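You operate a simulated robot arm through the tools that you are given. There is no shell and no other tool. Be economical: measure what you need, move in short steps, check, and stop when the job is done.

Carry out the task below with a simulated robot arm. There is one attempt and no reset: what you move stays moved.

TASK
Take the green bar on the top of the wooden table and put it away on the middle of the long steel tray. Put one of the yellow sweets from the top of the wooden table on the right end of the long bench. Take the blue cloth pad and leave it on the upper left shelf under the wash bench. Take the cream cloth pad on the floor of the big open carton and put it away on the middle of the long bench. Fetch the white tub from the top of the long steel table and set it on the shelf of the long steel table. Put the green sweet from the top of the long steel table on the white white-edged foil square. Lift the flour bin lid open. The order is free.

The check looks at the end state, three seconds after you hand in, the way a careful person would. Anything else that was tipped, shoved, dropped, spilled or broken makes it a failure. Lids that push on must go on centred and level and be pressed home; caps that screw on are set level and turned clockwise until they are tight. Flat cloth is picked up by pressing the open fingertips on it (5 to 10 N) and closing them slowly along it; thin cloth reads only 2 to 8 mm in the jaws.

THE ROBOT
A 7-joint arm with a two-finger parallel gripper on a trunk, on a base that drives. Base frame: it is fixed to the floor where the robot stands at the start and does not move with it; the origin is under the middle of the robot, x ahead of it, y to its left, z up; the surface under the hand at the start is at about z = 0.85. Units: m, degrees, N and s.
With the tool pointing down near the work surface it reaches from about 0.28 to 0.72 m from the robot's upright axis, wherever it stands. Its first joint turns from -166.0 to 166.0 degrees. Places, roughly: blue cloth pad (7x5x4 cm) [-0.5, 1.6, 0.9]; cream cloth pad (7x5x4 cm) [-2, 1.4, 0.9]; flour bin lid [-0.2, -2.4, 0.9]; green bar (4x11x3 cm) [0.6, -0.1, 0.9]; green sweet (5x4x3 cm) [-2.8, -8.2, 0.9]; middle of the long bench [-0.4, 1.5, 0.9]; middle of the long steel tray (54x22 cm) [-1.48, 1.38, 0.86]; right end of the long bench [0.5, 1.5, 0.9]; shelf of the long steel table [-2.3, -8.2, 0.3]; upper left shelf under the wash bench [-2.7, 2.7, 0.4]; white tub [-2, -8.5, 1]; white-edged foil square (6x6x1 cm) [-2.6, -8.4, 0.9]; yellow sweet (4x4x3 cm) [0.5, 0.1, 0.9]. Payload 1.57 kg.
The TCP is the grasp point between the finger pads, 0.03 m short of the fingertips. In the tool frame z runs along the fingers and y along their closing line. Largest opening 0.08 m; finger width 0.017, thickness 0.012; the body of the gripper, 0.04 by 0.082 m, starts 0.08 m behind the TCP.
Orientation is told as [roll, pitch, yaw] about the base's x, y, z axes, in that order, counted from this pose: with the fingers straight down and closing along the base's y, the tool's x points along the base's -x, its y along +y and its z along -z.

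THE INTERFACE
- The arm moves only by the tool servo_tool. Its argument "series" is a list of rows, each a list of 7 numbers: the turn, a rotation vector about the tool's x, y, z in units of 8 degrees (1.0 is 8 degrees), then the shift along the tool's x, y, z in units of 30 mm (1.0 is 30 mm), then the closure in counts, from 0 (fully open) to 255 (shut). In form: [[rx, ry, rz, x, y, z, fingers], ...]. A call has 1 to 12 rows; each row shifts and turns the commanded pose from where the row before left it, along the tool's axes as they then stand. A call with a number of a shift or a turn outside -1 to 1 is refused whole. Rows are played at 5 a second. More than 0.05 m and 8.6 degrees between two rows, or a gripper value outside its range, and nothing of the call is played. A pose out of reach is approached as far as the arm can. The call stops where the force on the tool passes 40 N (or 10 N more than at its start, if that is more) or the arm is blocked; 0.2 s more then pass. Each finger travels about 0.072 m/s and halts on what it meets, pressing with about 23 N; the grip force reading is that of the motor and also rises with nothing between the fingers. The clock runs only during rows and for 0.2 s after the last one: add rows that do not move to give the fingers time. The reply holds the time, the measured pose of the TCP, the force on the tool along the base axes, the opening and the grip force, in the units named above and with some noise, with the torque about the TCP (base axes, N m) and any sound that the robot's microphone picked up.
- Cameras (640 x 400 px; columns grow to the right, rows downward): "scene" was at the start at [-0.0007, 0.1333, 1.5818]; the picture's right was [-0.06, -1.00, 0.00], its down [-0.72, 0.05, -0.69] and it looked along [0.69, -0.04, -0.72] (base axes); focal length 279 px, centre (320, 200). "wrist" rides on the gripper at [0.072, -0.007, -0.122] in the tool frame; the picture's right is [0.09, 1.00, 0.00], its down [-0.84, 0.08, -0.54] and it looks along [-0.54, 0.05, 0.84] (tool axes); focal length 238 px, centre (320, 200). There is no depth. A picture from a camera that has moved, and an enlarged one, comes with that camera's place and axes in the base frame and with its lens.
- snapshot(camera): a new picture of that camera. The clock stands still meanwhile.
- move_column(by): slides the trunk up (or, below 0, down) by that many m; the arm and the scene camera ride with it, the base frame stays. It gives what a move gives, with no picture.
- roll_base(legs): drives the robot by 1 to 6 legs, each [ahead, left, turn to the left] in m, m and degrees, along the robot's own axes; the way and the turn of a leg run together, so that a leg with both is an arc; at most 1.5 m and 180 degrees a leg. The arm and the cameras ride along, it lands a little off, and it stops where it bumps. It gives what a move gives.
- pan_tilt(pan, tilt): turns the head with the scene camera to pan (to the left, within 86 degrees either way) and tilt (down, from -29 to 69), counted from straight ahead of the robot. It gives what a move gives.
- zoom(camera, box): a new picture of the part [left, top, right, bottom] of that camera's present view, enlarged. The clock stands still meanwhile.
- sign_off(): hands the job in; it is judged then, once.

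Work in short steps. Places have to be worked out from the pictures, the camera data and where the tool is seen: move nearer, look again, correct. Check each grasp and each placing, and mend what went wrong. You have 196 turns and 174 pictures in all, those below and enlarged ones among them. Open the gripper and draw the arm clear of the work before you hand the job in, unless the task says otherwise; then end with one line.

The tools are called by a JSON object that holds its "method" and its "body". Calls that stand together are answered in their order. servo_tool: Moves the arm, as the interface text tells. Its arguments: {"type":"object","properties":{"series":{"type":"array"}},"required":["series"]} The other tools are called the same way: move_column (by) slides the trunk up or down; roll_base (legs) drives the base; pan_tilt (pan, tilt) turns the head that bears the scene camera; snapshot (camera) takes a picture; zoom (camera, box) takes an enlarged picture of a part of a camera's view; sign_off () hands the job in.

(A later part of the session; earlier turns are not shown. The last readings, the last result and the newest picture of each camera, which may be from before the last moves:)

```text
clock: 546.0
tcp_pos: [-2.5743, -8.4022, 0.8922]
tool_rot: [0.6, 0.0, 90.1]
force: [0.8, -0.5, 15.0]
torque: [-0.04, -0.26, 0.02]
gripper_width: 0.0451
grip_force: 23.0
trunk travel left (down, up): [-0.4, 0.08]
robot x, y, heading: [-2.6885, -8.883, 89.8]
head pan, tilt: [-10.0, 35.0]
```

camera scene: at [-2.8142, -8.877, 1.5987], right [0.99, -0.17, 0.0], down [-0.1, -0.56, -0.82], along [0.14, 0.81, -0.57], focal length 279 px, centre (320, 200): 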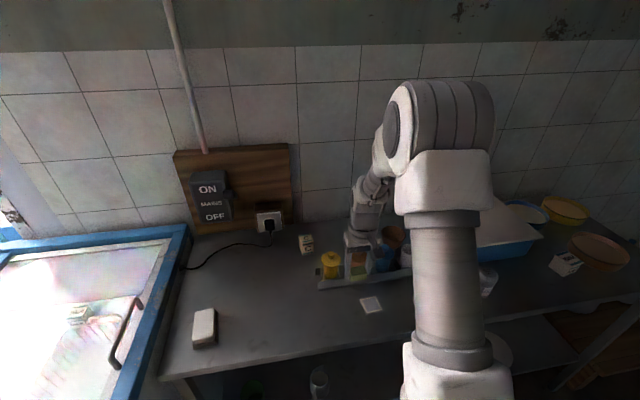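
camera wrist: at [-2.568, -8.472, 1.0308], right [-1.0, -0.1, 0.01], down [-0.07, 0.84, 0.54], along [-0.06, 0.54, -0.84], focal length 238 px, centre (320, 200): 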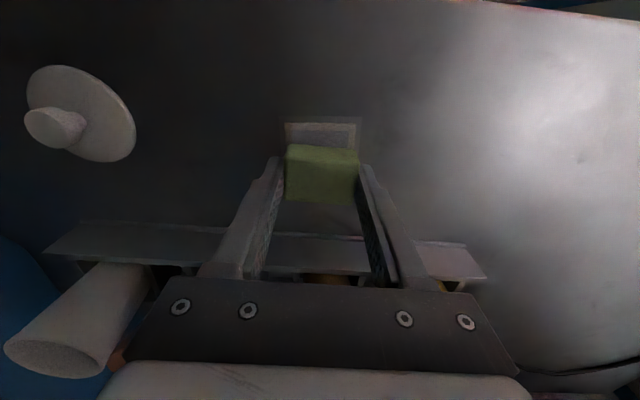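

Contact (15 N). I release gently and lift.

{"method": "servo_tool", "body": {"series": [[0, 0, 0, 0, 0, -0.05, 255], [0, 0, 0, 0, 0, 0, 90], [0, 0, 0, 0, 0, 0, 75], [0, 0, 0, 0, 0, -0.5, 75], [0, 0, 0, 0, 0, -1, 75], [0, 0, 0, 0, 0, -1, 75], [0, 0, 0, 0, 0, -1, 75], [0, 0, 0, 0, 0, -1, 0], [0, 0, 0, 0.5, 0, -1, 0], [0, 0, 0, 0.5, 0, -1, 0]]}}

{"method": "snapshot", "body": {"camera": "wrist"}}

```text
clock: 548.2
tcp_pos: [-2.5737, -8.4325, 1.0884]
tool_rot: [0.6, 0.2, 90.2]
force: [1.3, 0.7, -0.2]
torque: [-0.02, 0.0, 0.0]
gripper_width: 0.0799
grip_force: 0.0
trunk travel left (down, up): [-0.4, 0.08]
robot x, y, heading: [-2.6893, -8.8841, 89.9]
head pan, tilt: [-10.0, 35.0]
```

```text
58 pictures are left
camera wrist: at [-2.5664, -8.5016, 1.2109], right [-1.0, -0.1, 0.01], down [-0.07, 0.84, 0.54], along [-0.06, 0.54, -0.84], focal length 238 px, centre (320, 200)
```

wrist: 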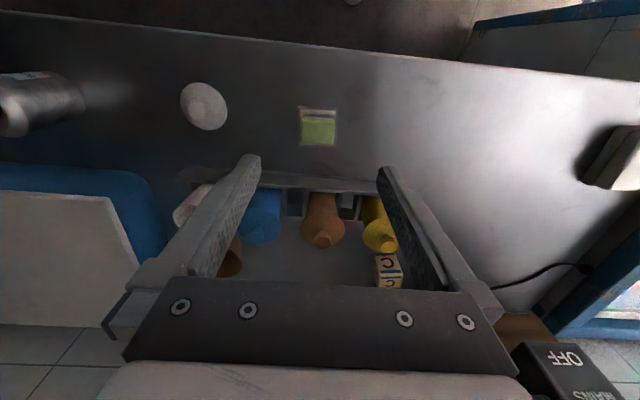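

{"method": "zoom", "body": {"camera": "wrist", "box": [280, 90, 360, 160]}}

```text
5.71 times, centred on (320, 125) of wrist
camera zoom: at [-2.5664, -8.5016, 1.2109], right [-1.0, -0.1, 0.01], down [-0.07, 0.84, 0.54], along [-0.06, 0.54, -0.84], focal length 1362 px, centre (320, 629)
```

zoom: 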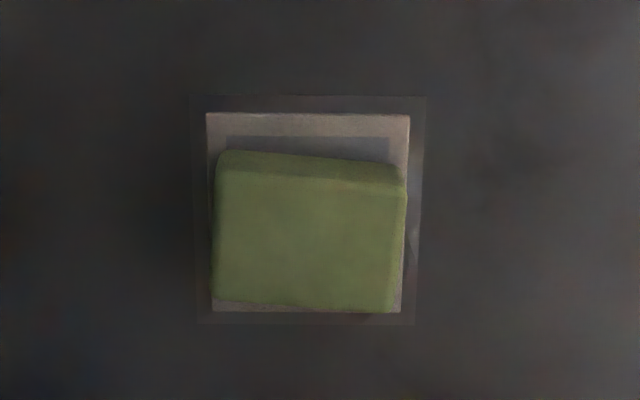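

The sweet sits fully on the foil. Now I back off and move right to look for the white tub.

{"method": "servo_tool", "body": {"series": [[0, 0, 0, 1, 0, -1, 0], [0, 0, 0, 1, 0, -1, 0], [0, 0, 0, 0, 0, -1, 0], [0, 0, 0, 0, 0, -1, 0]]}}

{"method": "roll_base", "body": {"legs": [[-0.4, 0, 0], [0, -0.95, 0]]}}

{"method": "pan_tilt", "body": {"pan": 10, "tilt": 30}}

{"method": "snapshot", "body": {"camera": "scene"}}

```text
clock: 549.2
tcp_pos: [-2.5739, -8.4906, 1.2079]
tool_rot: [0.7, 0.2, 90.3]
force: [0.0, 0.8, 0.2]
torque: [0.01, 0.02, 0.01]
gripper_width: 0.08
grip_force: 0.1
trunk travel left (down, up): [-0.4, 0.08]
robot x, y, heading: [-2.689, -8.8779, 90.0]
head pan, tilt: [-10.0, 35.0]
```

```text
clock: 559.6
tcp_pos: [-1.6184, -8.902, 1.2068]
tool_rot: [0.6, 0.0, 90.4]
force: [-1.2, -0.1, -0.8]
torque: [0.01, -0.05, 0.01]
gripper_width: 0.0801
grip_force: 0.1
trunk travel left (down, up): [-0.4, 0.08]
robot x, y, heading: [-1.7338, -9.295, 90.2]
head pan, tilt: [-10.0, 35.0]
```

```text
clock: 560.4
tcp_pos: [-1.6201, -8.9044, 1.2064]
tool_rot: [0.5, 0.1, 90.4]
force: [-0.1, 0.4, -1.1]
torque: [0.0, 0.01, 0.0]
gripper_width: 0.0802
grip_force: 0.1
trunk travel left (down, up): [-0.4, 0.08]
robot x, y, heading: [-1.7324, -9.2945, 90.3]
head pan, tilt: [10.0, 30.0]
```

```text
56 pictures are left
camera scene: at [-1.8904, -9.2874, 1.6064], right [0.98, 0.18, 0.0], down [0.09, -0.49, -0.87], along [-0.15, 0.85, -0.5], focal length 279 px, centre (320, 200)
```

scene: 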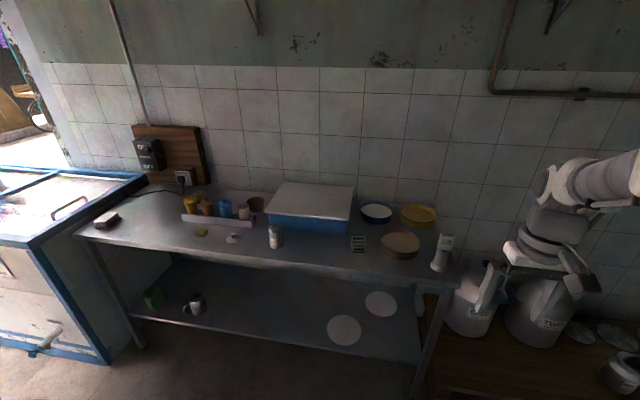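

{"method": "zoom", "body": {"camera": "scene", "box": [220, 170, 480, 340]}}

```text
2.35 times, centred on (350, 255) of scene
camera zoom: at [-1.8904, -9.2874, 1.6064], right [0.98, 0.18, 0.0], down [0.09, -0.49, -0.87], along [-0.15, 0.85, -0.5], focal length 656 px, centre (249, 71)
```

zoom: 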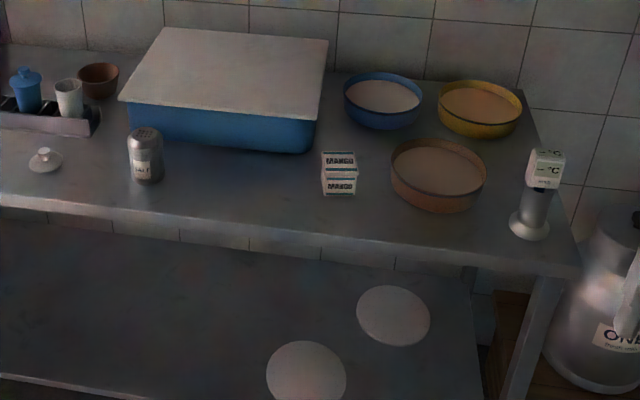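

The likely "white tub" is the small white MANGO container at about (-1.89,-8.40). I move closer for a better look.

{"method": "roll_base", "body": {"legs": [[0.33, 0.15, 0]]}}

{"method": "pan_tilt", "body": {"pan": 0, "tilt": 42}}

{"method": "zoom", "body": {"camera": "scene", "box": [280, 130, 440, 250]}}

{"method": "snapshot", "body": {"camera": "wrist"}}

```text
clock: 563.2
tcp_pos: [-1.771, -8.5651, 1.2077]
tool_rot: [0.7, 0.1, 90.6]
force: [0.4, -0.5, -0.3]
torque: [-0.04, 0.01, -0.01]
gripper_width: 0.0801
grip_force: 0.1
trunk travel left (down, up): [-0.4, 0.08]
robot x, y, heading: [-1.8853, -8.9553, 90.2]
head pan, tilt: [10.0, 30.0]
```

```text
clock: 563.9
tcp_pos: [-1.7704, -8.5651, 1.2076]
tool_rot: [0.6, 0.1, 90.6]
force: [-0.1, 0.3, 0.3]
torque: [0.03, 0.0, 0.0]
gripper_width: 0.0802
grip_force: 0.1
trunk travel left (down, up): [-0.4, 0.08]
robot x, y, heading: [-1.8816, -8.9576, 90.6]
head pan, tilt: [0.0, 42.0]
```

```text
3.33 times, centred on (360, 190) of scene
camera zoom: at [-2.0246, -8.9565, 1.5882], right [1.0, 0.01, 0.0], down [0.01, -0.67, -0.74], along [-0.01, 0.74, -0.67], focal length 929 px, centre (187, 233)
```

zoom: 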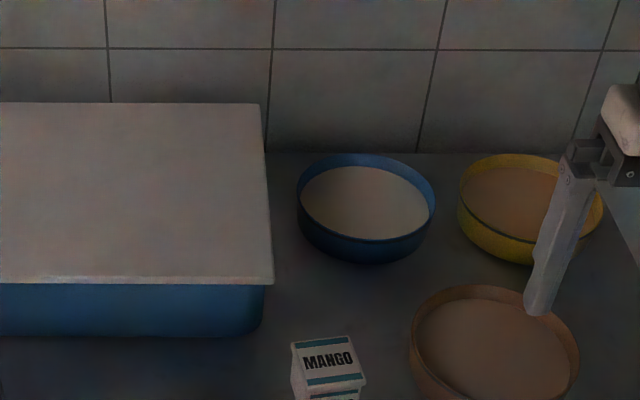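

```text
53 pictures are left
camera wrist: at [-1.7628, -8.6349, 1.3301], right [-0.99, -0.1, 0.01], down [-0.08, 0.84, 0.54], along [-0.06, 0.54, -0.84], focal length 238 px, centre (320, 200)
```

wrist: 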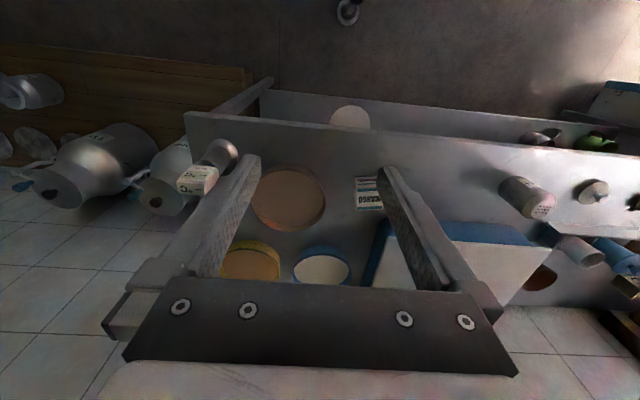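

I bring the wrist camera over the MANGO container for a close view.

{"method": "servo_tool", "body": {"series": [[0, 0, 0, 0.2, 0.9, 0.6, 0], [0, 0, 0, 0, 0.9, 0.6, 0], [0, 0, 0, 0, 0.9, 0.6, 0], [0, 0, 0, 0, 0.9, 0.6, 0], [0, 0, 0, 0, 0, 0, 0]]}}

{"method": "zoom", "body": {"camera": "wrist", "box": [220, 80, 420, 220]}}

```text
clock: 565.1
tcp_pos: [-1.8807, -8.5745, 1.1369]
tool_rot: [0.5, 0.1, 90.6]
force: [0.4, 0.1, -0.3]
torque: [-0.02, -0.02, 0.0]
gripper_width: 0.0799
grip_force: 0.0
trunk travel left (down, up): [-0.4, 0.08]
robot x, y, heading: [-1.8855, -8.9572, 90.4]
head pan, tilt: [0.0, 42.0]
```

```text
2.86 times, centred on (320, 150) of wrist
camera zoom: at [-1.8723, -8.6424, 1.26], right [-0.99, -0.1, 0.01], down [-0.08, 0.84, 0.54], along [-0.06, 0.54, -0.84], focal length 681 px, centre (320, 343)
```

zoom: 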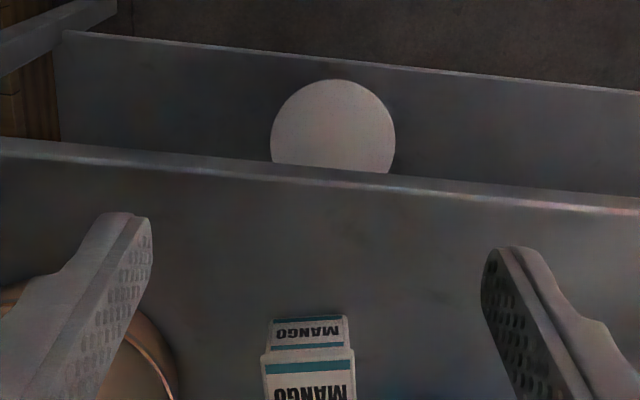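

It's a small white tub, about 5.7 cm wide, 4 cm tall. To set it upright on the low shelf I'll grip it with the tool tilted 45° forward (same tilt for placing). I tilt now and re-measure.

{"method": "servo_tool", "body": {"series": [[0, -0.8, 0, 0, 0, 0, 0], [0, -0.8, 0, 0, 0, 0, 0], [0, -0.8, 0, 0, 0, 0, 0], [0, -0.8, 0, 0, 0, 0, 0], [0, -0.8, 0, 0, 0, 0, 0], [0, -0.8, 0, 0, 0, 0, 0], [0, -0.8, 0, 0, 0, 0, 0], [0, 0, 0, 0, 0, 0, 0]]}}

{"method": "snapshot", "body": {"camera": "wrist"}}

{"method": "pan_tilt", "body": {"pan": -5, "tilt": 50}}

{"method": "zoom", "body": {"camera": "scene", "box": [270, 100, 430, 230]}}

```text
clock: 566.9
tcp_pos: [-1.8756, -8.5468, 1.153]
tool_rot: [0.5, -40.5, 90.2]
force: [0.3, -1.3, -0.6]
torque: [0.0, 0.02, 0.02]
gripper_width: 0.0797
grip_force: 0.0
out of reach, approached as far as the arm can: row 6, 7
trunk travel left (down, up): [-0.4, 0.08]
robot x, y, heading: [-1.8842, -8.958, 90.4]
head pan, tilt: [0.0, 42.0]
```

```text
51 pictures are left
camera wrist: at [-1.8693, -8.678, 1.2], right [-1.0, -0.08, -0.05], down [-0.07, 0.29, 0.96], along [-0.06, 0.96, -0.29], focal length 238 px, centre (320, 200)
```

wrist: 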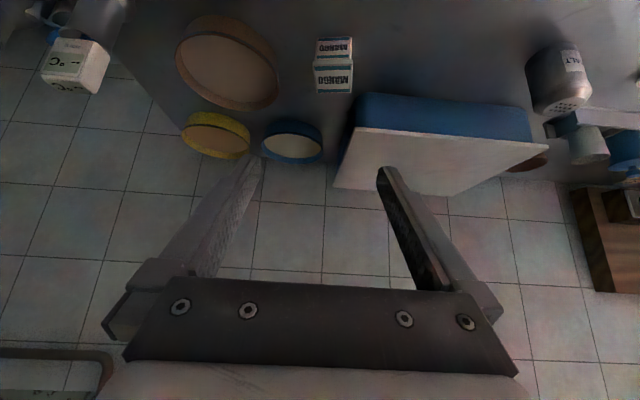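

```text
clock: 567.6
tcp_pos: [-1.8766, -8.545, 1.1519]
tool_rot: [0.4, -40.2, 90.1]
force: [0.0, -1.3, 0.4]
torque: [0.0, 0.02, -0.05]
gripper_width: 0.0801
grip_force: 0.1
trunk travel left (down, up): [-0.4, 0.08]
robot x, y, heading: [-1.8807, -8.9577, 90.7]
head pan, tilt: [-5.0, 50.0]
```

```text
3.08 times, centred on (350, 165) of scene
camera zoom: at [-2.0177, -8.9633, 1.577], right [1.0, -0.08, 0.0], down [-0.06, -0.76, -0.64], along [0.05, 0.64, -0.77], focal length 857 px, centre (228, 308)
```

zoom: 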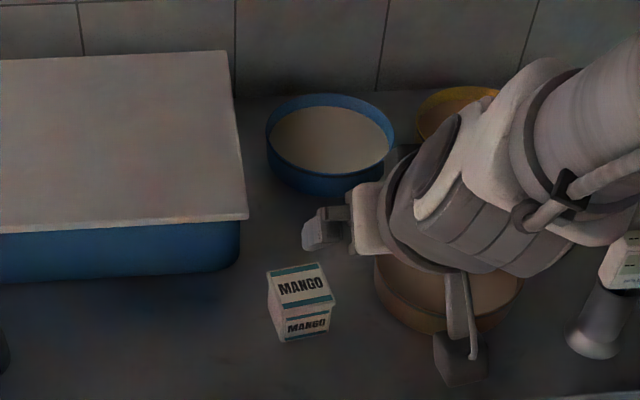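

Tub at about (-1.897,-8.368), top z≈0.895. I approach along the tilted finger direction to a standoff.

{"method": "servo_tool", "body": {"series": [[0, 0, 0, 0.155, 0.09, 0.89, 0], [0, 0, 0, 0.155, 0.09, 0.89, 0], [0, 0, 0, 0.155, 0.09, 0.89, 0], [0, 0, 0, 0.155, 0.09, 0.89, 0], [0, 0, 0, 0.155, 0.09, 0.89, 0], [0, 0, 0, 0.155, 0.09, 0.89, 0], [0, 0, 0, 0.155, 0.09, 0.89, 0], [0, 0, 0, 0.155, 0.09, 0.89, 0], [0, 0, 0, 0, 0, 0, 0]]}}

{"method": "snapshot", "body": {"camera": "wrist"}}

```text
clock: 569.6
tcp_pos: [-1.9004, -8.444, 0.9769]
tool_rot: [0.3, -40.3, 90.2]
force: [0.1, 0.1, 0.2]
torque: [0.02, -0.01, 0.0]
gripper_width: 0.0798
grip_force: 0.0
out of reach, approached as far as the arm can: row 1
trunk travel left (down, up): [-0.4, 0.08]
robot x, y, heading: [-1.8792, -8.9607, 90.4]
head pan, tilt: [-5.0, 50.0]
```

```text
49 pictures are left
camera wrist: at [-1.8934, -8.576, 1.0243], right [-1.0, -0.08, -0.06], down [-0.07, 0.29, 0.95], along [-0.06, 0.95, -0.29], focal length 238 px, centre (320, 200)
```

wrist: 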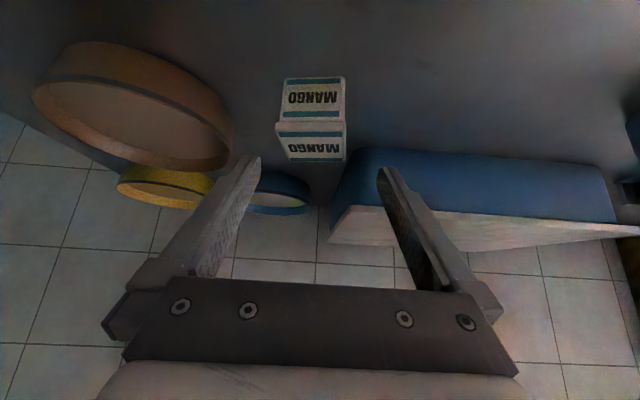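

Centred within 4 mm. I advance along the fingers and close.

{"method": "servo_tool", "body": {"series": [[0, 0, 0, 0.06, -0.13, 0.8, 0], [0, 0, 0, 0.06, 0, 0.8, 0], [0, 0, 0, 0.06, 0, 0.8, 0], [0, 0, 0, 0.04, 0, 0.6, 0], [0, 0, 0, 0, 0, 0.25, 0], [0, 0, 0, 0, 0, 0, 0]]}}

{"method": "snapshot", "body": {"camera": "wrist"}}

```text
clock: 571.0
tcp_pos: [-1.8949, -8.3854, 0.8979]
tool_rot: [0.3, -40.4, 90.1]
force: [-0.6, 0.5, -0.1]
torque: [0.01, -0.02, 0.02]
gripper_width: 0.0798
grip_force: 0.0
trunk travel left (down, up): [-0.4, 0.08]
robot x, y, heading: [-1.8823, -8.9558, 90.3]
head pan, tilt: [-5.0, 50.0]
```

```text
48 pictures are left
camera wrist: at [-1.8882, -8.5168, 0.9451], right [-1.0, -0.08, -0.06], down [-0.07, 0.29, 0.95], along [-0.06, 0.95, -0.29], focal length 238 px, centre (320, 200)
```

wrist: 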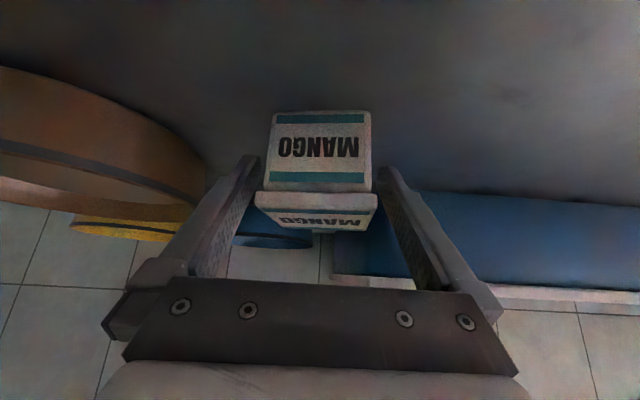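

The tub is between the fingers. I go 5 mm deeper and close slowly.

{"method": "servo_tool", "body": {"series": [[0, 0, 0, 0, 0, 0.18, 0], [0, 0, 0, 0, 0, 0, 40], [0, 0, 0, 0, 0, 0, 70], [0, 0, 0, 0, 0, 0, 100], [0, 0, 0, 0, 0, 0, 255], [0, 0, 0, 0, 0, 0, 255], [0, 0, 0, 0, 0, 0, 255]]}}

{"method": "snapshot", "body": {"camera": "wrist"}}

```text
clock: 572.6
tcp_pos: [-1.8947, -8.3818, 0.8933]
tool_rot: [0.3, -40.3, 90.1]
force: [0.4, 0.9, 0.9]
torque: [-0.01, -0.02, 0.0]
gripper_width: 0.0574
grip_force: 23.7
trunk travel left (down, up): [-0.4, 0.08]
robot x, y, heading: [-1.8837, -8.9585, 90.1]
head pan, tilt: [-5.0, 50.0]
```

```text
47 pictures are left
camera wrist: at [-1.8885, -8.5133, 0.9411], right [-1.0, -0.08, -0.05], down [-0.07, 0.29, 0.95], along [-0.06, 0.95, -0.29], focal length 238 px, centre (320, 200)
```

wrist: 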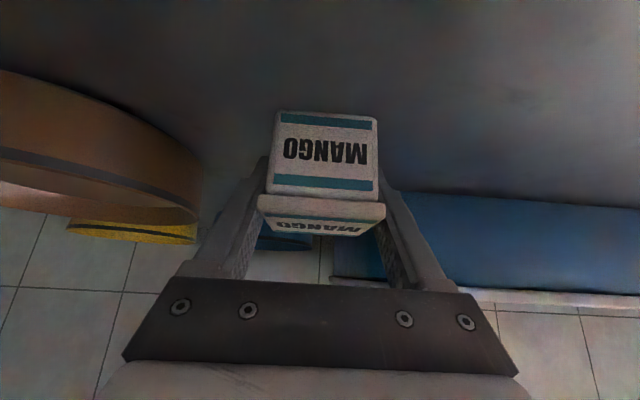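

Gripped (57 mm). I lift straight up.

{"method": "servo_tool", "body": {"series": [[0, 0, 0, -0.32, 0, -0.38, 255], [0, 0, 0, -0.65, 0, -0.76, 255], [0, 0, 0, -0.65, 0, -0.76, 255], [0, 0, 0, -0.65, 0, -0.76, 255], [0, 0, 0, -0.65, 0, -0.76, 255], [0, 0, 0, 0, 0, 0, 255]]}}

{"method": "snapshot", "body": {"camera": "wrist"}}

```text
clock: 574.0
tcp_pos: [-1.894, -8.38, 1.0292]
tool_rot: [0.4, -40.3, 90.2]
force: [0.3, 0.4, -0.5]
torque: [0.03, 0.02, 0.0]
gripper_width: 0.0575
grip_force: 22.5
trunk travel left (down, up): [-0.4, 0.08]
robot x, y, heading: [-1.8856, -8.9553, 90.3]
head pan, tilt: [-5.0, 50.0]
```

```text
46 pictures are left
camera wrist: at [-1.8873, -8.5117, 1.0764], right [-1.0, -0.08, -0.05], down [-0.07, 0.29, 0.95], along [-0.06, 0.95, -0.29], focal length 238 px, centre (320, 200)
```

wrist: 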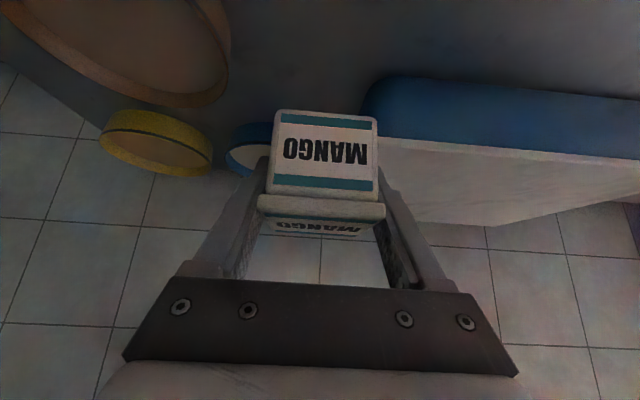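

Tub held upright relative to the tilted hand. I back off, strafe to x≈-2.33 and lower the trunk.

{"method": "roll_base", "body": {"legs": [[-0.42, 0, 0], [0, 0.43, 0]]}}

{"method": "move_column", "body": {"by": -0.4}}

{"method": "pan_tilt", "body": {"pan": 0, "tilt": 35}}

{"method": "snapshot", "body": {"camera": "scene"}}

{"method": "snapshot", "body": {"camera": "wrist"}}

```text
clock: 580.7
tcp_pos: [-2.3341, -8.8128, 1.0286]
tool_rot: [0.5, -40.3, 91.1]
force: [-0.2, -0.2, -2.4]
torque: [0.0, -0.03, -0.02]
gripper_width: 0.0574
grip_force: 22.8
trunk travel left (down, up): [-0.4, 0.08]
robot x, y, heading: [-2.312, -9.3899, 91.4]
head pan, tilt: [-5.0, 50.0]
```

```text
clock: 584.5
tcp_pos: [-2.3327, -8.8129, 0.629]
tool_rot: [0.4, -40.2, 91.1]
force: [0.4, 0.8, -0.5]
torque: [-0.04, 0.0, -0.02]
gripper_width: 0.0575
grip_force: 23.4
trunk travel left (down, up): [0.0, 0.48]
robot x, y, heading: [-2.3149, -9.3916, 91.5]
head pan, tilt: [-5.0, 50.0]
```

```text
clock: 585.3
tcp_pos: [-2.3336, -8.8132, 0.6288]
tool_rot: [0.4, -40.2, 91.1]
force: [-0.1, 0.1, -1.6]
torque: [0.01, 0.0, 0.0]
gripper_width: 0.0575
grip_force: 22.8
trunk travel left (down, up): [0.0, 0.48]
robot x, y, heading: [-2.3119, -9.3859, 91.5]
head pan, tilt: [0.0, 35.0]
```

```text
45 pictures are left
camera scene: at [-2.4537, -9.3867, 1.1986], right [1.0, 0.02, 0.0], down [0.01, -0.57, -0.82], along [-0.02, 0.82, -0.57], focal length 279 px, centre (320, 200)
```

scene: 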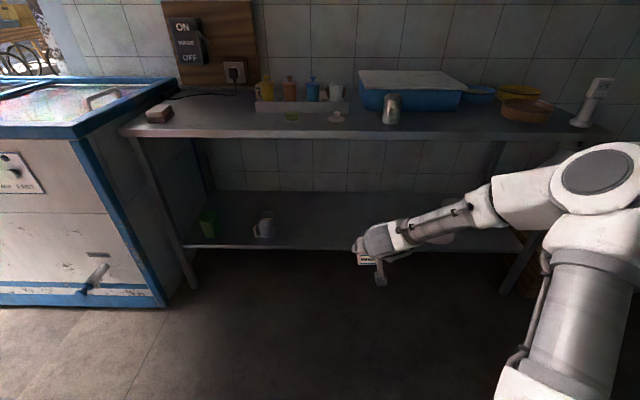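

```text
44 pictures are left
camera wrist: at [-2.3239, -8.944, 0.676], right [-0.99, -0.09, -0.05], down [-0.08, 0.29, 0.95], along [-0.07, 0.95, -0.29], focal length 238 px, centre (320, 200)
```

wrist: 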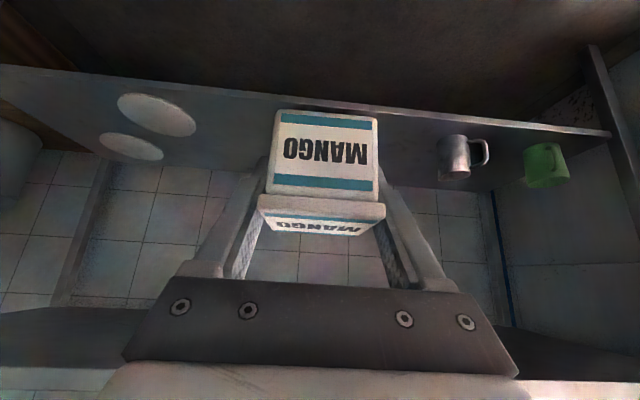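

The shelf at x≈-2.33 is free. I lower the arm outside the table to z≈0.40.

{"method": "servo_tool", "body": {"series": [[0, 0, 0, 0.7, 0, 0.83, 255], [0, 0, 0, 0.7, 0, 0.83, 255], [0, 0, 0, 0.7, 0, 0.83, 255], [0, 0, 0, 0.7, 0, 0.83, 255], [0, 0, 0, 0.7, 0, 0.83, 255], [0, 0, 0, 0.7, 0, 0.83, 255], [0, 0, 0, 0.7, 0, 0.83, 255], [0, 0, 0, 0, 0, 0, 255]]}}

{"method": "snapshot", "body": {"camera": "wrist"}}

{"method": "snapshot", "body": {"camera": "scene"}}

```text
clock: 587.1
tcp_pos: [-2.3334, -8.8103, 0.4015]
tool_rot: [0.2, -40.4, 91.1]
force: [-0.4, -1.7, -2.0]
torque: [0.0, 0.0, 0.01]
gripper_width: 0.0577
grip_force: 22.8
trunk travel left (down, up): [0.0, 0.48]
robot x, y, heading: [-2.3125, -9.3888, 91.3]
head pan, tilt: [0.0, 35.0]
```

```text
43 pictures are left
camera wrist: at [-2.3248, -8.942, 0.4481], right [-0.99, -0.09, -0.06], down [-0.08, 0.29, 0.95], along [-0.07, 0.95, -0.29], focal length 238 px, centre (320, 200)
```

wrist: 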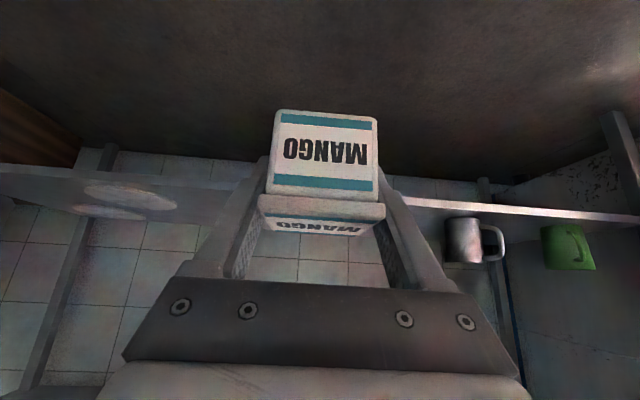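

```text
42 pictures are left
camera scene: at [-2.4538, -9.3867, 1.1987], right [1.0, 0.02, 0.0], down [0.01, -0.57, -0.82], along [-0.02, 0.82, -0.57], focal length 279 px, centre (320, 200)
```

scene: 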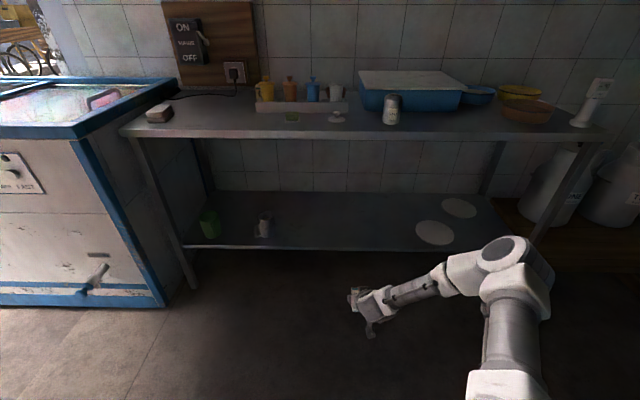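

Shelf top is at z≈0.28, front edge y≈-8.464. Tub bottom is at ~0.37, so I drive forward in two steps.

{"method": "roll_base", "body": {"legs": [[0.28, 0, -1]]}}

{"method": "snapshot", "body": {"camera": "wrist"}}

{"method": "snapshot", "body": {"camera": "scene"}}

```text
clock: 589.5
tcp_pos: [-2.3294, -8.5247, 0.4006]
tool_rot: [0.4, -40.3, 90.1]
force: [0.4, 0.2, -0.1]
torque: [0.0, 0.02, -0.04]
gripper_width: 0.0574
grip_force: 22.4
trunk travel left (down, up): [0.0, 0.48]
robot x, y, heading: [-2.3174, -9.1023, 90.7]
head pan, tilt: [0.0, 35.0]
```

```text
41 pictures are left
camera wrist: at [-2.3222, -8.6559, 0.4485], right [-1.0, -0.08, -0.05], down [-0.07, 0.29, 0.95], along [-0.06, 0.95, -0.29], focal length 238 px, centre (320, 200)
```

wrist: 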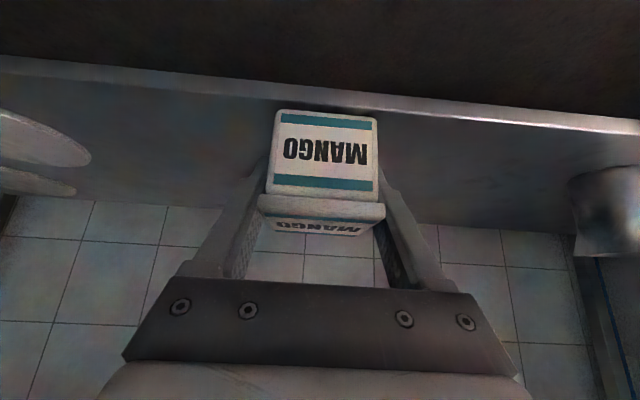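

```text
40 pictures are left
camera scene: at [-2.4583, -9.0983, 1.1987], right [1.0, 0.01, 0.0], down [0.0, -0.57, -0.82], along [-0.01, 0.82, -0.57], focal length 279 px, centre (320, 200)
```

scene: 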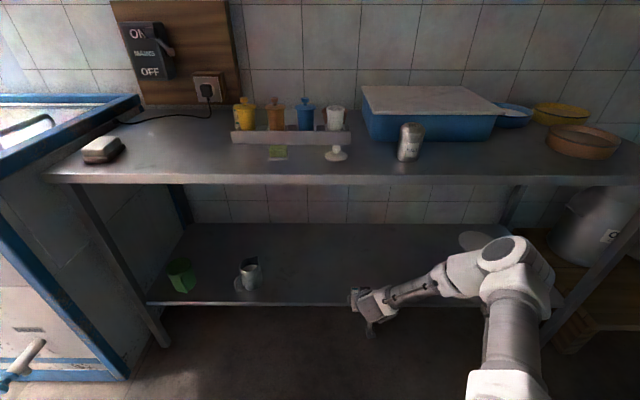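

Good clearance. I drive 0.17 m further.

{"method": "roll_base", "body": {"legs": [[0.17, 0, 0]]}}

{"method": "servo_tool", "body": {"series": [[0, 0, 0, 0.43, 0, 0.51, 255], [0, 0, 0, 0.43, 0, 0.51, 255], [0, 0, 0, 0.43, 0, 0.51, 255], [0, 0, 0, 0.22, 0, 0.26, 255], [0, 0, 0, 0, 0, 0, 255]]}}

{"method": "snapshot", "body": {"camera": "wrist"}}

```text
clock: 591.3
tcp_pos: [-2.3294, -8.3528, 0.401]
tool_rot: [0.4, -40.4, 90.1]
force: [0.4, 0.5, -1.2]
torque: [0.01, -0.03, 0.02]
gripper_width: 0.0576
grip_force: 23.2
trunk travel left (down, up): [0.0, 0.48]
robot x, y, heading: [-2.3186, -8.9348, 90.5]
head pan, tilt: [0.0, 35.0]
```

```text
clock: 592.5
tcp_pos: [-2.3298, -8.3541, 0.3735]
tool_rot: [0.4, -40.3, 90.1]
force: [-0.2, 0.1, -1.8]
torque: [0.0, -0.02, 0.01]
gripper_width: 0.0575
grip_force: 23.0
out of reach, approached as far as the arm can: row 2, 3, 4
trunk travel left (down, up): [0.0, 0.48]
robot x, y, heading: [-2.321, -8.9341, 90.3]
head pan, tilt: [0.0, 35.0]
```

```text
39 pictures are left
camera wrist: at [-2.3229, -8.4852, 0.4208], right [-1.0, -0.08, -0.05], down [-0.07, 0.29, 0.95], along [-0.06, 0.95, -0.29], focal length 238 px, centre (320, 200)
```

wrist: 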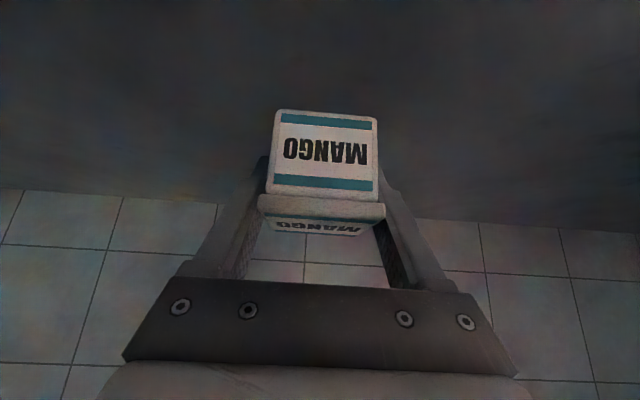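

Out of reach downward at this distance. I pull the arm back 8 cm and bring the base 8 cm closer, then lower.

{"method": "servo_tool", "body": {"series": [[0, 0, 0, 0.68, 0, -0.58, 255], [0, 0, 0, 0.68, 0, -0.58, 255], [0, 0, 0, 0.68, 0, -0.58, 255], [0, 0, 0, 0, 0, 0, 255]]}}

{"method": "roll_base", "body": {"legs": [[0.08, 0, 0]]}}

{"method": "snapshot", "body": {"camera": "scene"}}

```text
clock: 593.5
tcp_pos: [-2.3306, -8.4333, 0.3801]
tool_rot: [0.4, -40.1, 90.0]
force: [0.0, 0.0, -1.5]
torque: [-0.02, 0.02, 0.0]
gripper_width: 0.0577
grip_force: 23.3
out of reach, approached as far as the arm can: row 3
trunk travel left (down, up): [0.0, 0.48]
robot x, y, heading: [-2.3205, -8.9306, 90.4]
head pan, tilt: [0.0, 35.0]
```

```text
clock: 594.6
tcp_pos: [-2.3293, -8.3961, 0.3792]
tool_rot: [0.3, -39.7, 89.5]
force: [-0.9, -0.2, -1.5]
torque: [0.03, -0.02, 0.03]
gripper_width: 0.0576
grip_force: 23.1
trunk travel left (down, up): [0.0, 0.48]
robot x, y, heading: [-2.3186, -8.8882, 90.3]
head pan, tilt: [0.0, 35.0]
stopped in leg 1: the robot was blocked; the commanded pose is now the measured one
```

```text
38 pictures are left
camera scene: at [-2.4652, -8.8889, 1.1989], right [1.0, 0.01, 0.0], down [0.01, -0.57, -0.82], along [0.0, 0.82, -0.57], focal length 279 px, centre (320, 200)
```

scene: 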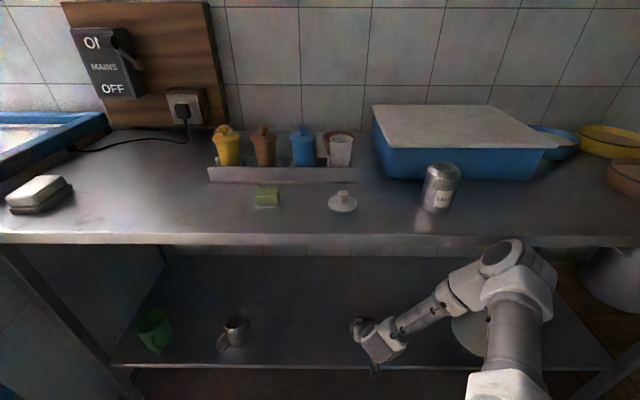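

The blockage and reach limit suggest wrist-joint limits when close; farther out the arm can get lower. I back the base 0.26 m and extend the arm instead.

{"method": "roll_base", "body": {"legs": [[-0.26, 0, 0]]}}

{"method": "servo_tool", "body": {"series": [[0, 0, 0, -0.8, 0, 0.68, 255], [0, 0, 0, -0.8, 0, 0.68, 255], [0, 0, 0, -0.8, 0, 0.68, 255], [0, 0, 0, -0.8, 0, 0.68, 255], [0, 0, 0, -0.8, 0, 0.68, 255], [0, 0, 0, -0.8, 0, 0.68, 255], [0, 0, 0, -0.8, 0, 0.68, 255], [0, 0, 0, -0.6, 0, 0.5, 255], [0, 0, 0, 0, 0, 0, 255]]}}

{"method": "snapshot", "body": {"camera": "wrist"}}

```text
clock: 596.8
tcp_pos: [-2.3278, -8.6482, 0.3738]
tool_rot: [0.7, -39.2, 89.5]
force: [-1.1, -0.6, -1.2]
torque: [-0.01, -0.02, -0.01]
gripper_width: 0.0573
grip_force: 22.9
trunk travel left (down, up): [0.0, 0.48]
robot x, y, heading: [-2.3204, -9.1364, 90.5]
head pan, tilt: [0.0, 35.0]
```

```text
clock: 598.8
tcp_pos: [-2.342, -8.4419, 0.4014]
tool_rot: [0.8, -39.3, 89.5]
force: [-0.7, -0.4, -1.3]
torque: [-0.02, 0.02, 0.0]
gripper_width: 0.0575
grip_force: 23.4
out of reach, approached as far as the arm can: row 4, 5, 6, 7, 8
trunk travel left (down, up): [0.0, 0.48]
robot x, y, heading: [-2.3178, -9.1413, 90.8]
head pan, tilt: [0.0, 35.0]
```

```text
37 pictures are left
camera wrist: at [-2.3358, -8.5713, 0.4505], right [-1.0, -0.07, -0.05], down [-0.07, 0.31, 0.95], along [-0.05, 0.95, -0.31], focal length 238 px, centre (320, 200)
```

wrist: 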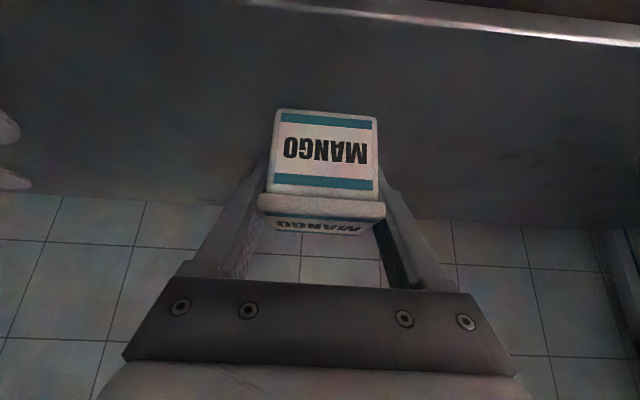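

The arm's elbow got folded sideways by the earlier tilt near the body. I withdraw along the finger axis and level the tool to let the elbow recover.

{"method": "servo_tool", "body": {"series": [[0, 0, 0, 0, 0, -0.92, 255], [0, 0, 0, 0, 0, -0.92, 255], [0, 0, 0, 0, 0, -0.92, 255], [0, 0, 0, 0, 0, -0.92, 255], [0, 0, 0, 0, 0, -0.92, 255], [0, 0, 0, 0, 0, -0.92, 255], [0, 0, 0, 0, 0, -0.92, 255], [0, 0, 0, 0, 0, -0.92, 255], [0, 0, 0, 0, 0, -0.92, 255], [0, 0, 0, 0, 0, 0, 255]]}}

{"method": "servo_tool", "body": {"series": [[0, 0.82, 0, 0, 0, 0, 255], [0, 0.82, 0, 0, 0, 0, 255], [0, 0.82, 0, 0, 0, 0, 255], [0, 0.82, 0, 0, 0, 0, 255], [0, 0.82, 0, 0, 0, 0, 255], [0, 0.82, 0, 0, 0, 0, 255], [0, 0, 0, 0, 0, 0, 255]]}}

{"method": "snapshot", "body": {"camera": "scene"}}

```text
clock: 601.0
tcp_pos: [-2.3428, -8.5973, 0.5952]
tool_rot: [0.6, -39.2, 89.5]
force: [-0.3, 0.5, -1.4]
torque: [0.01, 0.01, -0.04]
gripper_width: 0.0575
grip_force: 22.6
trunk travel left (down, up): [0.0, 0.48]
robot x, y, heading: [-2.3195, -9.1397, 90.4]
head pan, tilt: [0.0, 35.0]
```

```text
clock: 602.6
tcp_pos: [-2.343, -8.5986, 0.5942]
tool_rot: [0.6, 0.4, 90.0]
force: [0.3, 0.7, -2.3]
torque: [0.02, 0.0, 0.01]
gripper_width: 0.0573
grip_force: 23.2
trunk travel left (down, up): [0.0, 0.48]
robot x, y, heading: [-2.3164, -9.1411, 90.5]
head pan, tilt: [0.0, 35.0]
```

```text
36 pictures are left
camera scene: at [-2.46, -9.1352, 1.1987], right [1.0, 0.01, 0.0], down [0.0, -0.57, -0.82], along [-0.01, 0.82, -0.57], focal length 279 px, centre (320, 200)
```

scene: 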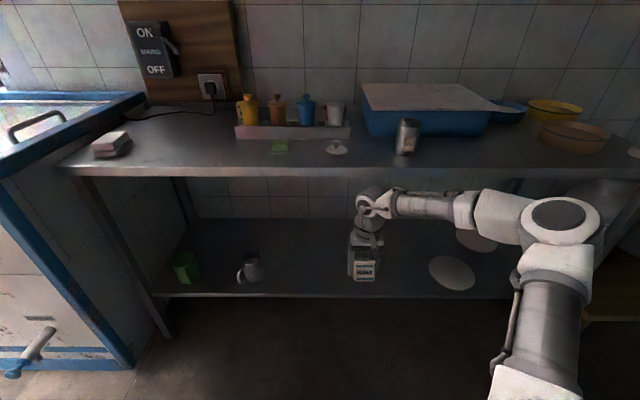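

Elbow is still sideways. I back the base off and extend the arm fully to let the elbow come upright.

{"method": "roll_base", "body": {"legs": [[-0.25, 0, 0]]}}

{"method": "servo_tool", "body": {"series": [[0, 0, 0, -0.7, 0, -0.8, 255], [0, 0, 0, -0.7, 0, -0.8, 255], [0, 0, 0, -0.7, 0, -0.8, 255], [0, 0, 0, -0.7, 0, -0.8, 255], [0, 0, 0, -0.7, 0, -0.8, 255], [0, 0, 0, -0.7, 0, -0.8, 255], [0, 0, 0, -0.7, 0, -0.8, 255], [0, 0, 0, -0.7, 0, -0.8, 255], [0, 0, 0, -0.7, 0, 0, 255], [0, 0, 0, -0.7, 0, 0, 255], [0, 0, 0, 0, 0, 0, 255]]}}

{"method": "snapshot", "body": {"camera": "scene"}}

```text
clock: 604.9
tcp_pos: [-2.3421, -8.8467, 0.5951]
tool_rot: [0.6, 0.2, 90.1]
force: [0.4, 0.2, -1.0]
torque: [-0.03, -0.05, 0.0]
gripper_width: 0.0577
grip_force: 23.2
trunk travel left (down, up): [0.0, 0.48]
robot x, y, heading: [-2.3149, -9.3909, 90.5]
head pan, tilt: [0.0, 35.0]
```

```text
clock: 607.3
tcp_pos: [-2.3351, -8.7007, 0.7615]
tool_rot: [0.5, 0.1, 90.0]
force: [0.1, 0.9, -1.6]
torque: [-0.01, 0.0, 0.02]
gripper_width: 0.0574
grip_force: 22.7
out of reach, approached as far as the arm can: row 7, 8, 9, 10
trunk travel left (down, up): [0.0, 0.48]
robot x, y, heading: [-2.319, -9.386, 90.6]
head pan, tilt: [0.0, 35.0]
```

```text
35 pictures are left
camera scene: at [-2.4579, -9.3835, 1.1987], right [1.0, 0.01, 0.0], down [0.01, -0.57, -0.82], along [-0.01, 0.82, -0.57], focal length 279 px, centre (320, 200)
```

scene: 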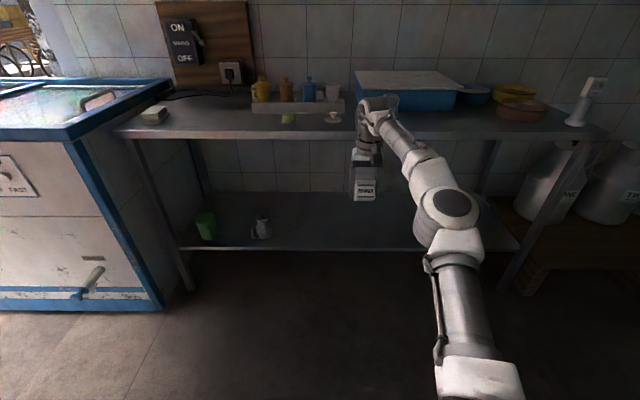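

The elbow is now more central. I lower to z≈0.5 at ~0.63 m reach and tilt 40° again there.

{"method": "servo_tool", "body": {"series": [[0, 0, 0, 0.3, 0, 0.9, 255], [0, 0, 0, 0.3, 0, 0.9, 255], [0, 0, 0, 0.3, 0, 0.9, 255], [0, 0, 0, 0.3, 0, 0.9, 255], [0, 0, 0, 0.3, 0, 0.9, 255], [0, 0, 0, 0.3, 0, 0.9, 255], [0, 0, 0, 0, 0, 0.9, 255], [0, 0, 0, 0, 0, 0.9, 255], [0, 0, 0, 0, 0, 0.9, 255], [0, 0, 0, 0, 0, 0, 255]]}}

{"method": "servo_tool", "body": {"series": [[0, -0.82, 0, 0, 0, 0, 255], [0, -0.82, 0, 0, 0, 0, 255], [0, -0.82, 0, 0, 0, 0, 255], [0, -0.82, 0, 0, 0, 0, 255], [0, -0.82, 0, 0, 0, 0, 255], [0, -0.82, 0, 0, 0, 0, 255], [0, 0, 0, 0, 0, 0, 255]]}}

{"method": "snapshot", "body": {"camera": "scene"}}

```text
clock: 609.5
tcp_pos: [-2.339, -8.7548, 0.5207]
tool_rot: [0.6, 0.1, 90.0]
force: [0.0, 0.0, -1.6]
torque: [0.0, -0.03, 0.02]
gripper_width: 0.0574
grip_force: 22.8
trunk travel left (down, up): [0.0, 0.48]
robot x, y, heading: [-2.3135, -9.3868, 90.3]
head pan, tilt: [0.0, 35.0]
```

```text
clock: 611.1
tcp_pos: [-2.3382, -8.7523, 0.5203]
tool_rot: [0.8, -39.3, 89.5]
force: [-0.2, -0.2, -1.2]
torque: [0.04, -0.01, 0.0]
gripper_width: 0.0575
grip_force: 22.8
trunk travel left (down, up): [0.0, 0.48]
robot x, y, heading: [-2.3165, -9.3895, 90.3]
head pan, tilt: [0.0, 35.0]
```

```text
34 pictures are left
camera scene: at [-2.4579, -9.3835, 1.1987], right [1.0, 0.01, 0.0], down [0.01, -0.57, -0.82], along [-0.01, 0.82, -0.57], focal length 279 px, centre (320, 200)
```

scene: 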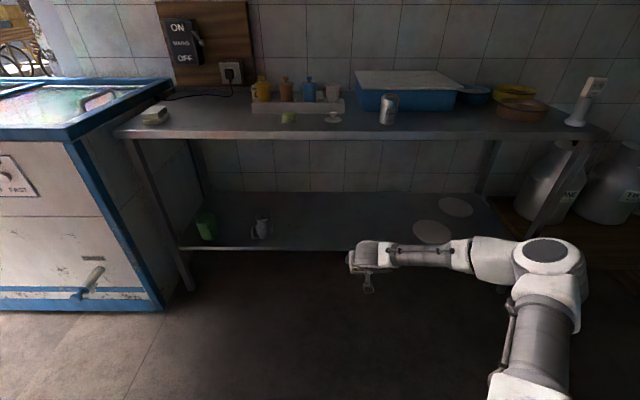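

I test how low it can go here, still outside the table.

{"method": "servo_tool", "body": {"series": [[0, 0, 0, 0.6, 0, 0.74, 255], [0, 0, 0, 0.6, 0, 0.74, 255], [0, 0, 0, 0.6, 0, 0.74, 255], [0, 0, 0, 0.6, 0, 0.74, 255], [0, 0, 0, 0.6, 0, 0.74, 255], [0, 0, 0, 0.6, 0, 0.74, 255], [0, 0, 0, 0.6, 0, 0.74, 255], [0, 0, 0, 0, 0, 0, 255]]}}

```text
clock: 612.9
tcp_pos: [-2.3407, -8.7525, 0.3791]
tool_rot: [0.7, -39.1, 89.6]
force: [-0.5, -0.1, -1.0]
torque: [-0.01, 0.01, 0.01]
gripper_width: 0.0575
grip_force: 22.8
out of reach, approached as far as the arm can: row 6, 7
trunk travel left (down, up): [0.0, 0.48]
robot x, y, heading: [-2.3167, -9.3914, 90.6]
head pan, tilt: [0.0, 35.0]
```

The floor of the arm's range at 40° tilt is z≈0.375. Since the hand itself fits under the table top, I test a smaller tilt (20°).

{"method": "servo_tool", "body": {"series": [[0, 0.8, 0, 0, 0, 0, 255], [0, 0.8, 0, 0, 0, 0, 255], [0, 0.8, 0, 0, 0, 0, 255], [0, 0, 0, 0.34, 0, 0.94, 255], [0, 0, 0, 0.34, 0, 0.94, 255], [0, 0, 0, 0.34, 0, 0.94, 255], [0, 0, 0, 0, 0, 0, 255]]}}

```text
clock: 614.5
tcp_pos: [-2.34, -8.7539, 0.3631]
tool_rot: [0.6, -20.0, 89.8]
force: [-0.6, 0.2, -1.2]
torque: [0.04, 0.0, 0.04]
gripper_width: 0.0576
grip_force: 22.7
out of reach, approached as far as the arm can: row 4, 5, 6
trunk travel left (down, up): [0.0, 0.48]
robot x, y, heading: [-2.3161, -9.3898, 90.6]
head pan, tilt: [0.0, 35.0]
```

The limit seems due to the folded elbow. I straighten: level the tool, go up and extend fully, then come down extended.

{"method": "servo_tool", "body": {"series": [[0, 0.83, 0, 0, 0, 0, 255], [0, 0.83, 0, 0, 0, 0, 255], [0, 0.83, 0, 0, 0, 0, 255], [0, 0, 0, -0.2, 0, -1, 255], [0, 0, 0, -0.2, 0, -1, 255], [0, 0, 0, -0.2, 0, -1, 255], [0, 0, 0, -0.2, 0, -1, 255], [0, 0, 0, -0.2, 0, -1, 255], [0, 0, 0, -0.2, 0, -1, 255], [0, 0, 0, -0.2, 0, -1, 255], [0, 0, 0, -0.2, 0, -1, 255], [0, 0, 0, -0.2, 0, -1, 255]]}}

{"method": "servo_tool", "body": {"series": [[0, 0, 0, -0.8, 0, -0.8, 255], [0, 0, 0, -0.8, 0, -0.8, 255], [0, 0, 0, -0.8, 0, -0.8, 255], [0, 0, 0, -0.8, 0, 0, 255], [0, 0, 0, 0, 0, 0, 255]]}}

{"method": "snapshot", "body": {"camera": "scene"}}

```text
clock: 617.1
tcp_pos: [-2.3376, -8.7152, 0.6604]
tool_rot: [0.6, -0.1, 90.0]
force: [0.3, 0.8, -1.2]
torque: [-0.03, -0.01, 0.01]
gripper_width: 0.058
grip_force: 22.8
out of reach, approached as far as the arm can: row 1, 2, 3
trunk travel left (down, up): [0.0, 0.48]
robot x, y, heading: [-2.319, -9.3923, 90.4]
head pan, tilt: [0.0, 35.0]
```

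```text
clock: 618.3
tcp_pos: [-2.3282, -8.6851, 0.6937]
tool_rot: [0.7, -0.3, 90.0]
force: [-0.5, 0.9, -1.3]
torque: [0.01, -0.01, 0.0]
gripper_width: 0.0575
grip_force: 22.9
out of reach, approached as far as the arm can: row 2, 3, 4
trunk travel left (down, up): [0.0, 0.48]
robot x, y, heading: [-2.3179, -9.3874, 90.6]
head pan, tilt: [0.0, 35.0]
```

```text
33 pictures are left
camera scene: at [-2.4579, -9.3835, 1.1987], right [1.0, 0.01, 0.0], down [0.01, -0.57, -0.82], along [-0.01, 0.82, -0.57], focal length 279 px, centre (320, 200)
```

scene: 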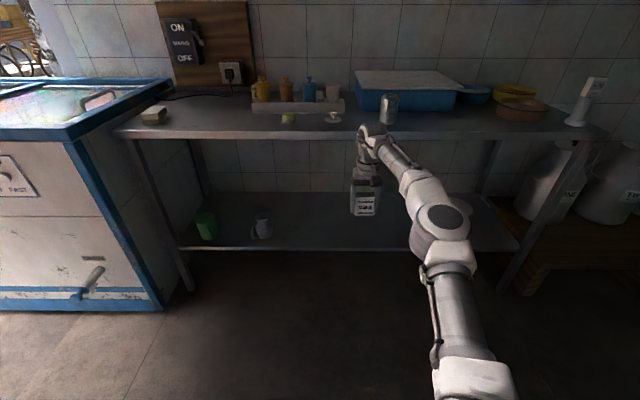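

Now I come straight down while extended (vertical tool) and check how low it goes.

{"method": "servo_tool", "body": {"series": [[0, 0, 0, 0.3, 0, 0.95, 255], [0, 0, 0, 0.1, 0, 0.95, 255], [0, 0, 0, 0.1, 0, 0.95, 255], [0, 0, 0, 0.1, 0, 0.95, 255], [0, 0, 0, 0.1, 0, 0.95, 255], [0, 0, 0, 0.1, 0, 0.95, 255], [0, 0, 0, 0.1, 0, 0.95, 255], [0, 0, 0, 0.1, 0, 0.95, 255], [0, 0, 0, 0.1, 0, 0.95, 255], [0, 0, 0, 0.1, 0, 0.95, 255], [0, 0, 0, 0.1, 0, 0.95, 255], [0, 0, 0, 0.1, 0, 0.95, 255]]}}

{"method": "snapshot", "body": {"camera": "scene"}}

```text
clock: 620.9
tcp_pos: [-2.3374, -8.7674, 0.392]
tool_rot: [0.6, -0.1, 90.1]
force: [0.7, -0.4, -0.5]
torque: [0.04, 0.0, -0.01]
gripper_width: 0.0575
grip_force: 23.2
out of reach, approached as far as the arm can: row 9, 10, 11, 12
trunk travel left (down, up): [0.0, 0.48]
robot x, y, heading: [-2.3179, -9.3913, 90.4]
head pan, tilt: [0.0, 35.0]
```

```text
32 pictures are left
camera scene: at [-2.4578, -9.3835, 1.1987], right [1.0, 0.01, 0.0], down [0.01, -0.57, -0.82], along [-0.01, 0.82, -0.57], focal length 279 px, centre (320, 200)
```

scene: 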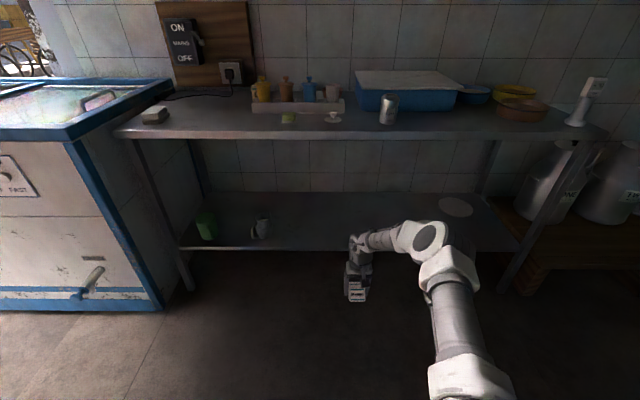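

I probe a closer vertical position to find where the arm gets lowest.

{"method": "servo_tool", "body": {"series": [[0, 0, 0, 0.9, 0, 0, 255], [0, 0, 0, 0.9, 0, 0, 255], [0, 0, 0, 0.9, 0, 0, 255], [0, 0, 0, 0.9, 0, 0.5, 255], [0, 0, 0, 0.2, 0, 0.8, 255], [0, 0, 0, 0, 0, 0.8, 255], [0, 0, 0, 0, 0, 0.8, 255], [0, 0, 0, 0, 0, 0.8, 255], [0, 0, 0, 0, 0, 0, 255]]}}

```text
clock: 622.9
tcp_pos: [-2.3377, -8.8813, 0.3313]
tool_rot: [0.6, -0.1, 90.0]
force: [0.6, -0.5, -1.3]
torque: [0.02, -0.02, -0.01]
gripper_width: 0.0576
grip_force: 22.8
out of reach, approached as far as the arm can: row 7, 8
trunk travel left (down, up): [0.0, 0.48]
robot x, y, heading: [-2.3183, -9.3887, 90.6]
head pan, tilt: [0.0, 35.0]
```

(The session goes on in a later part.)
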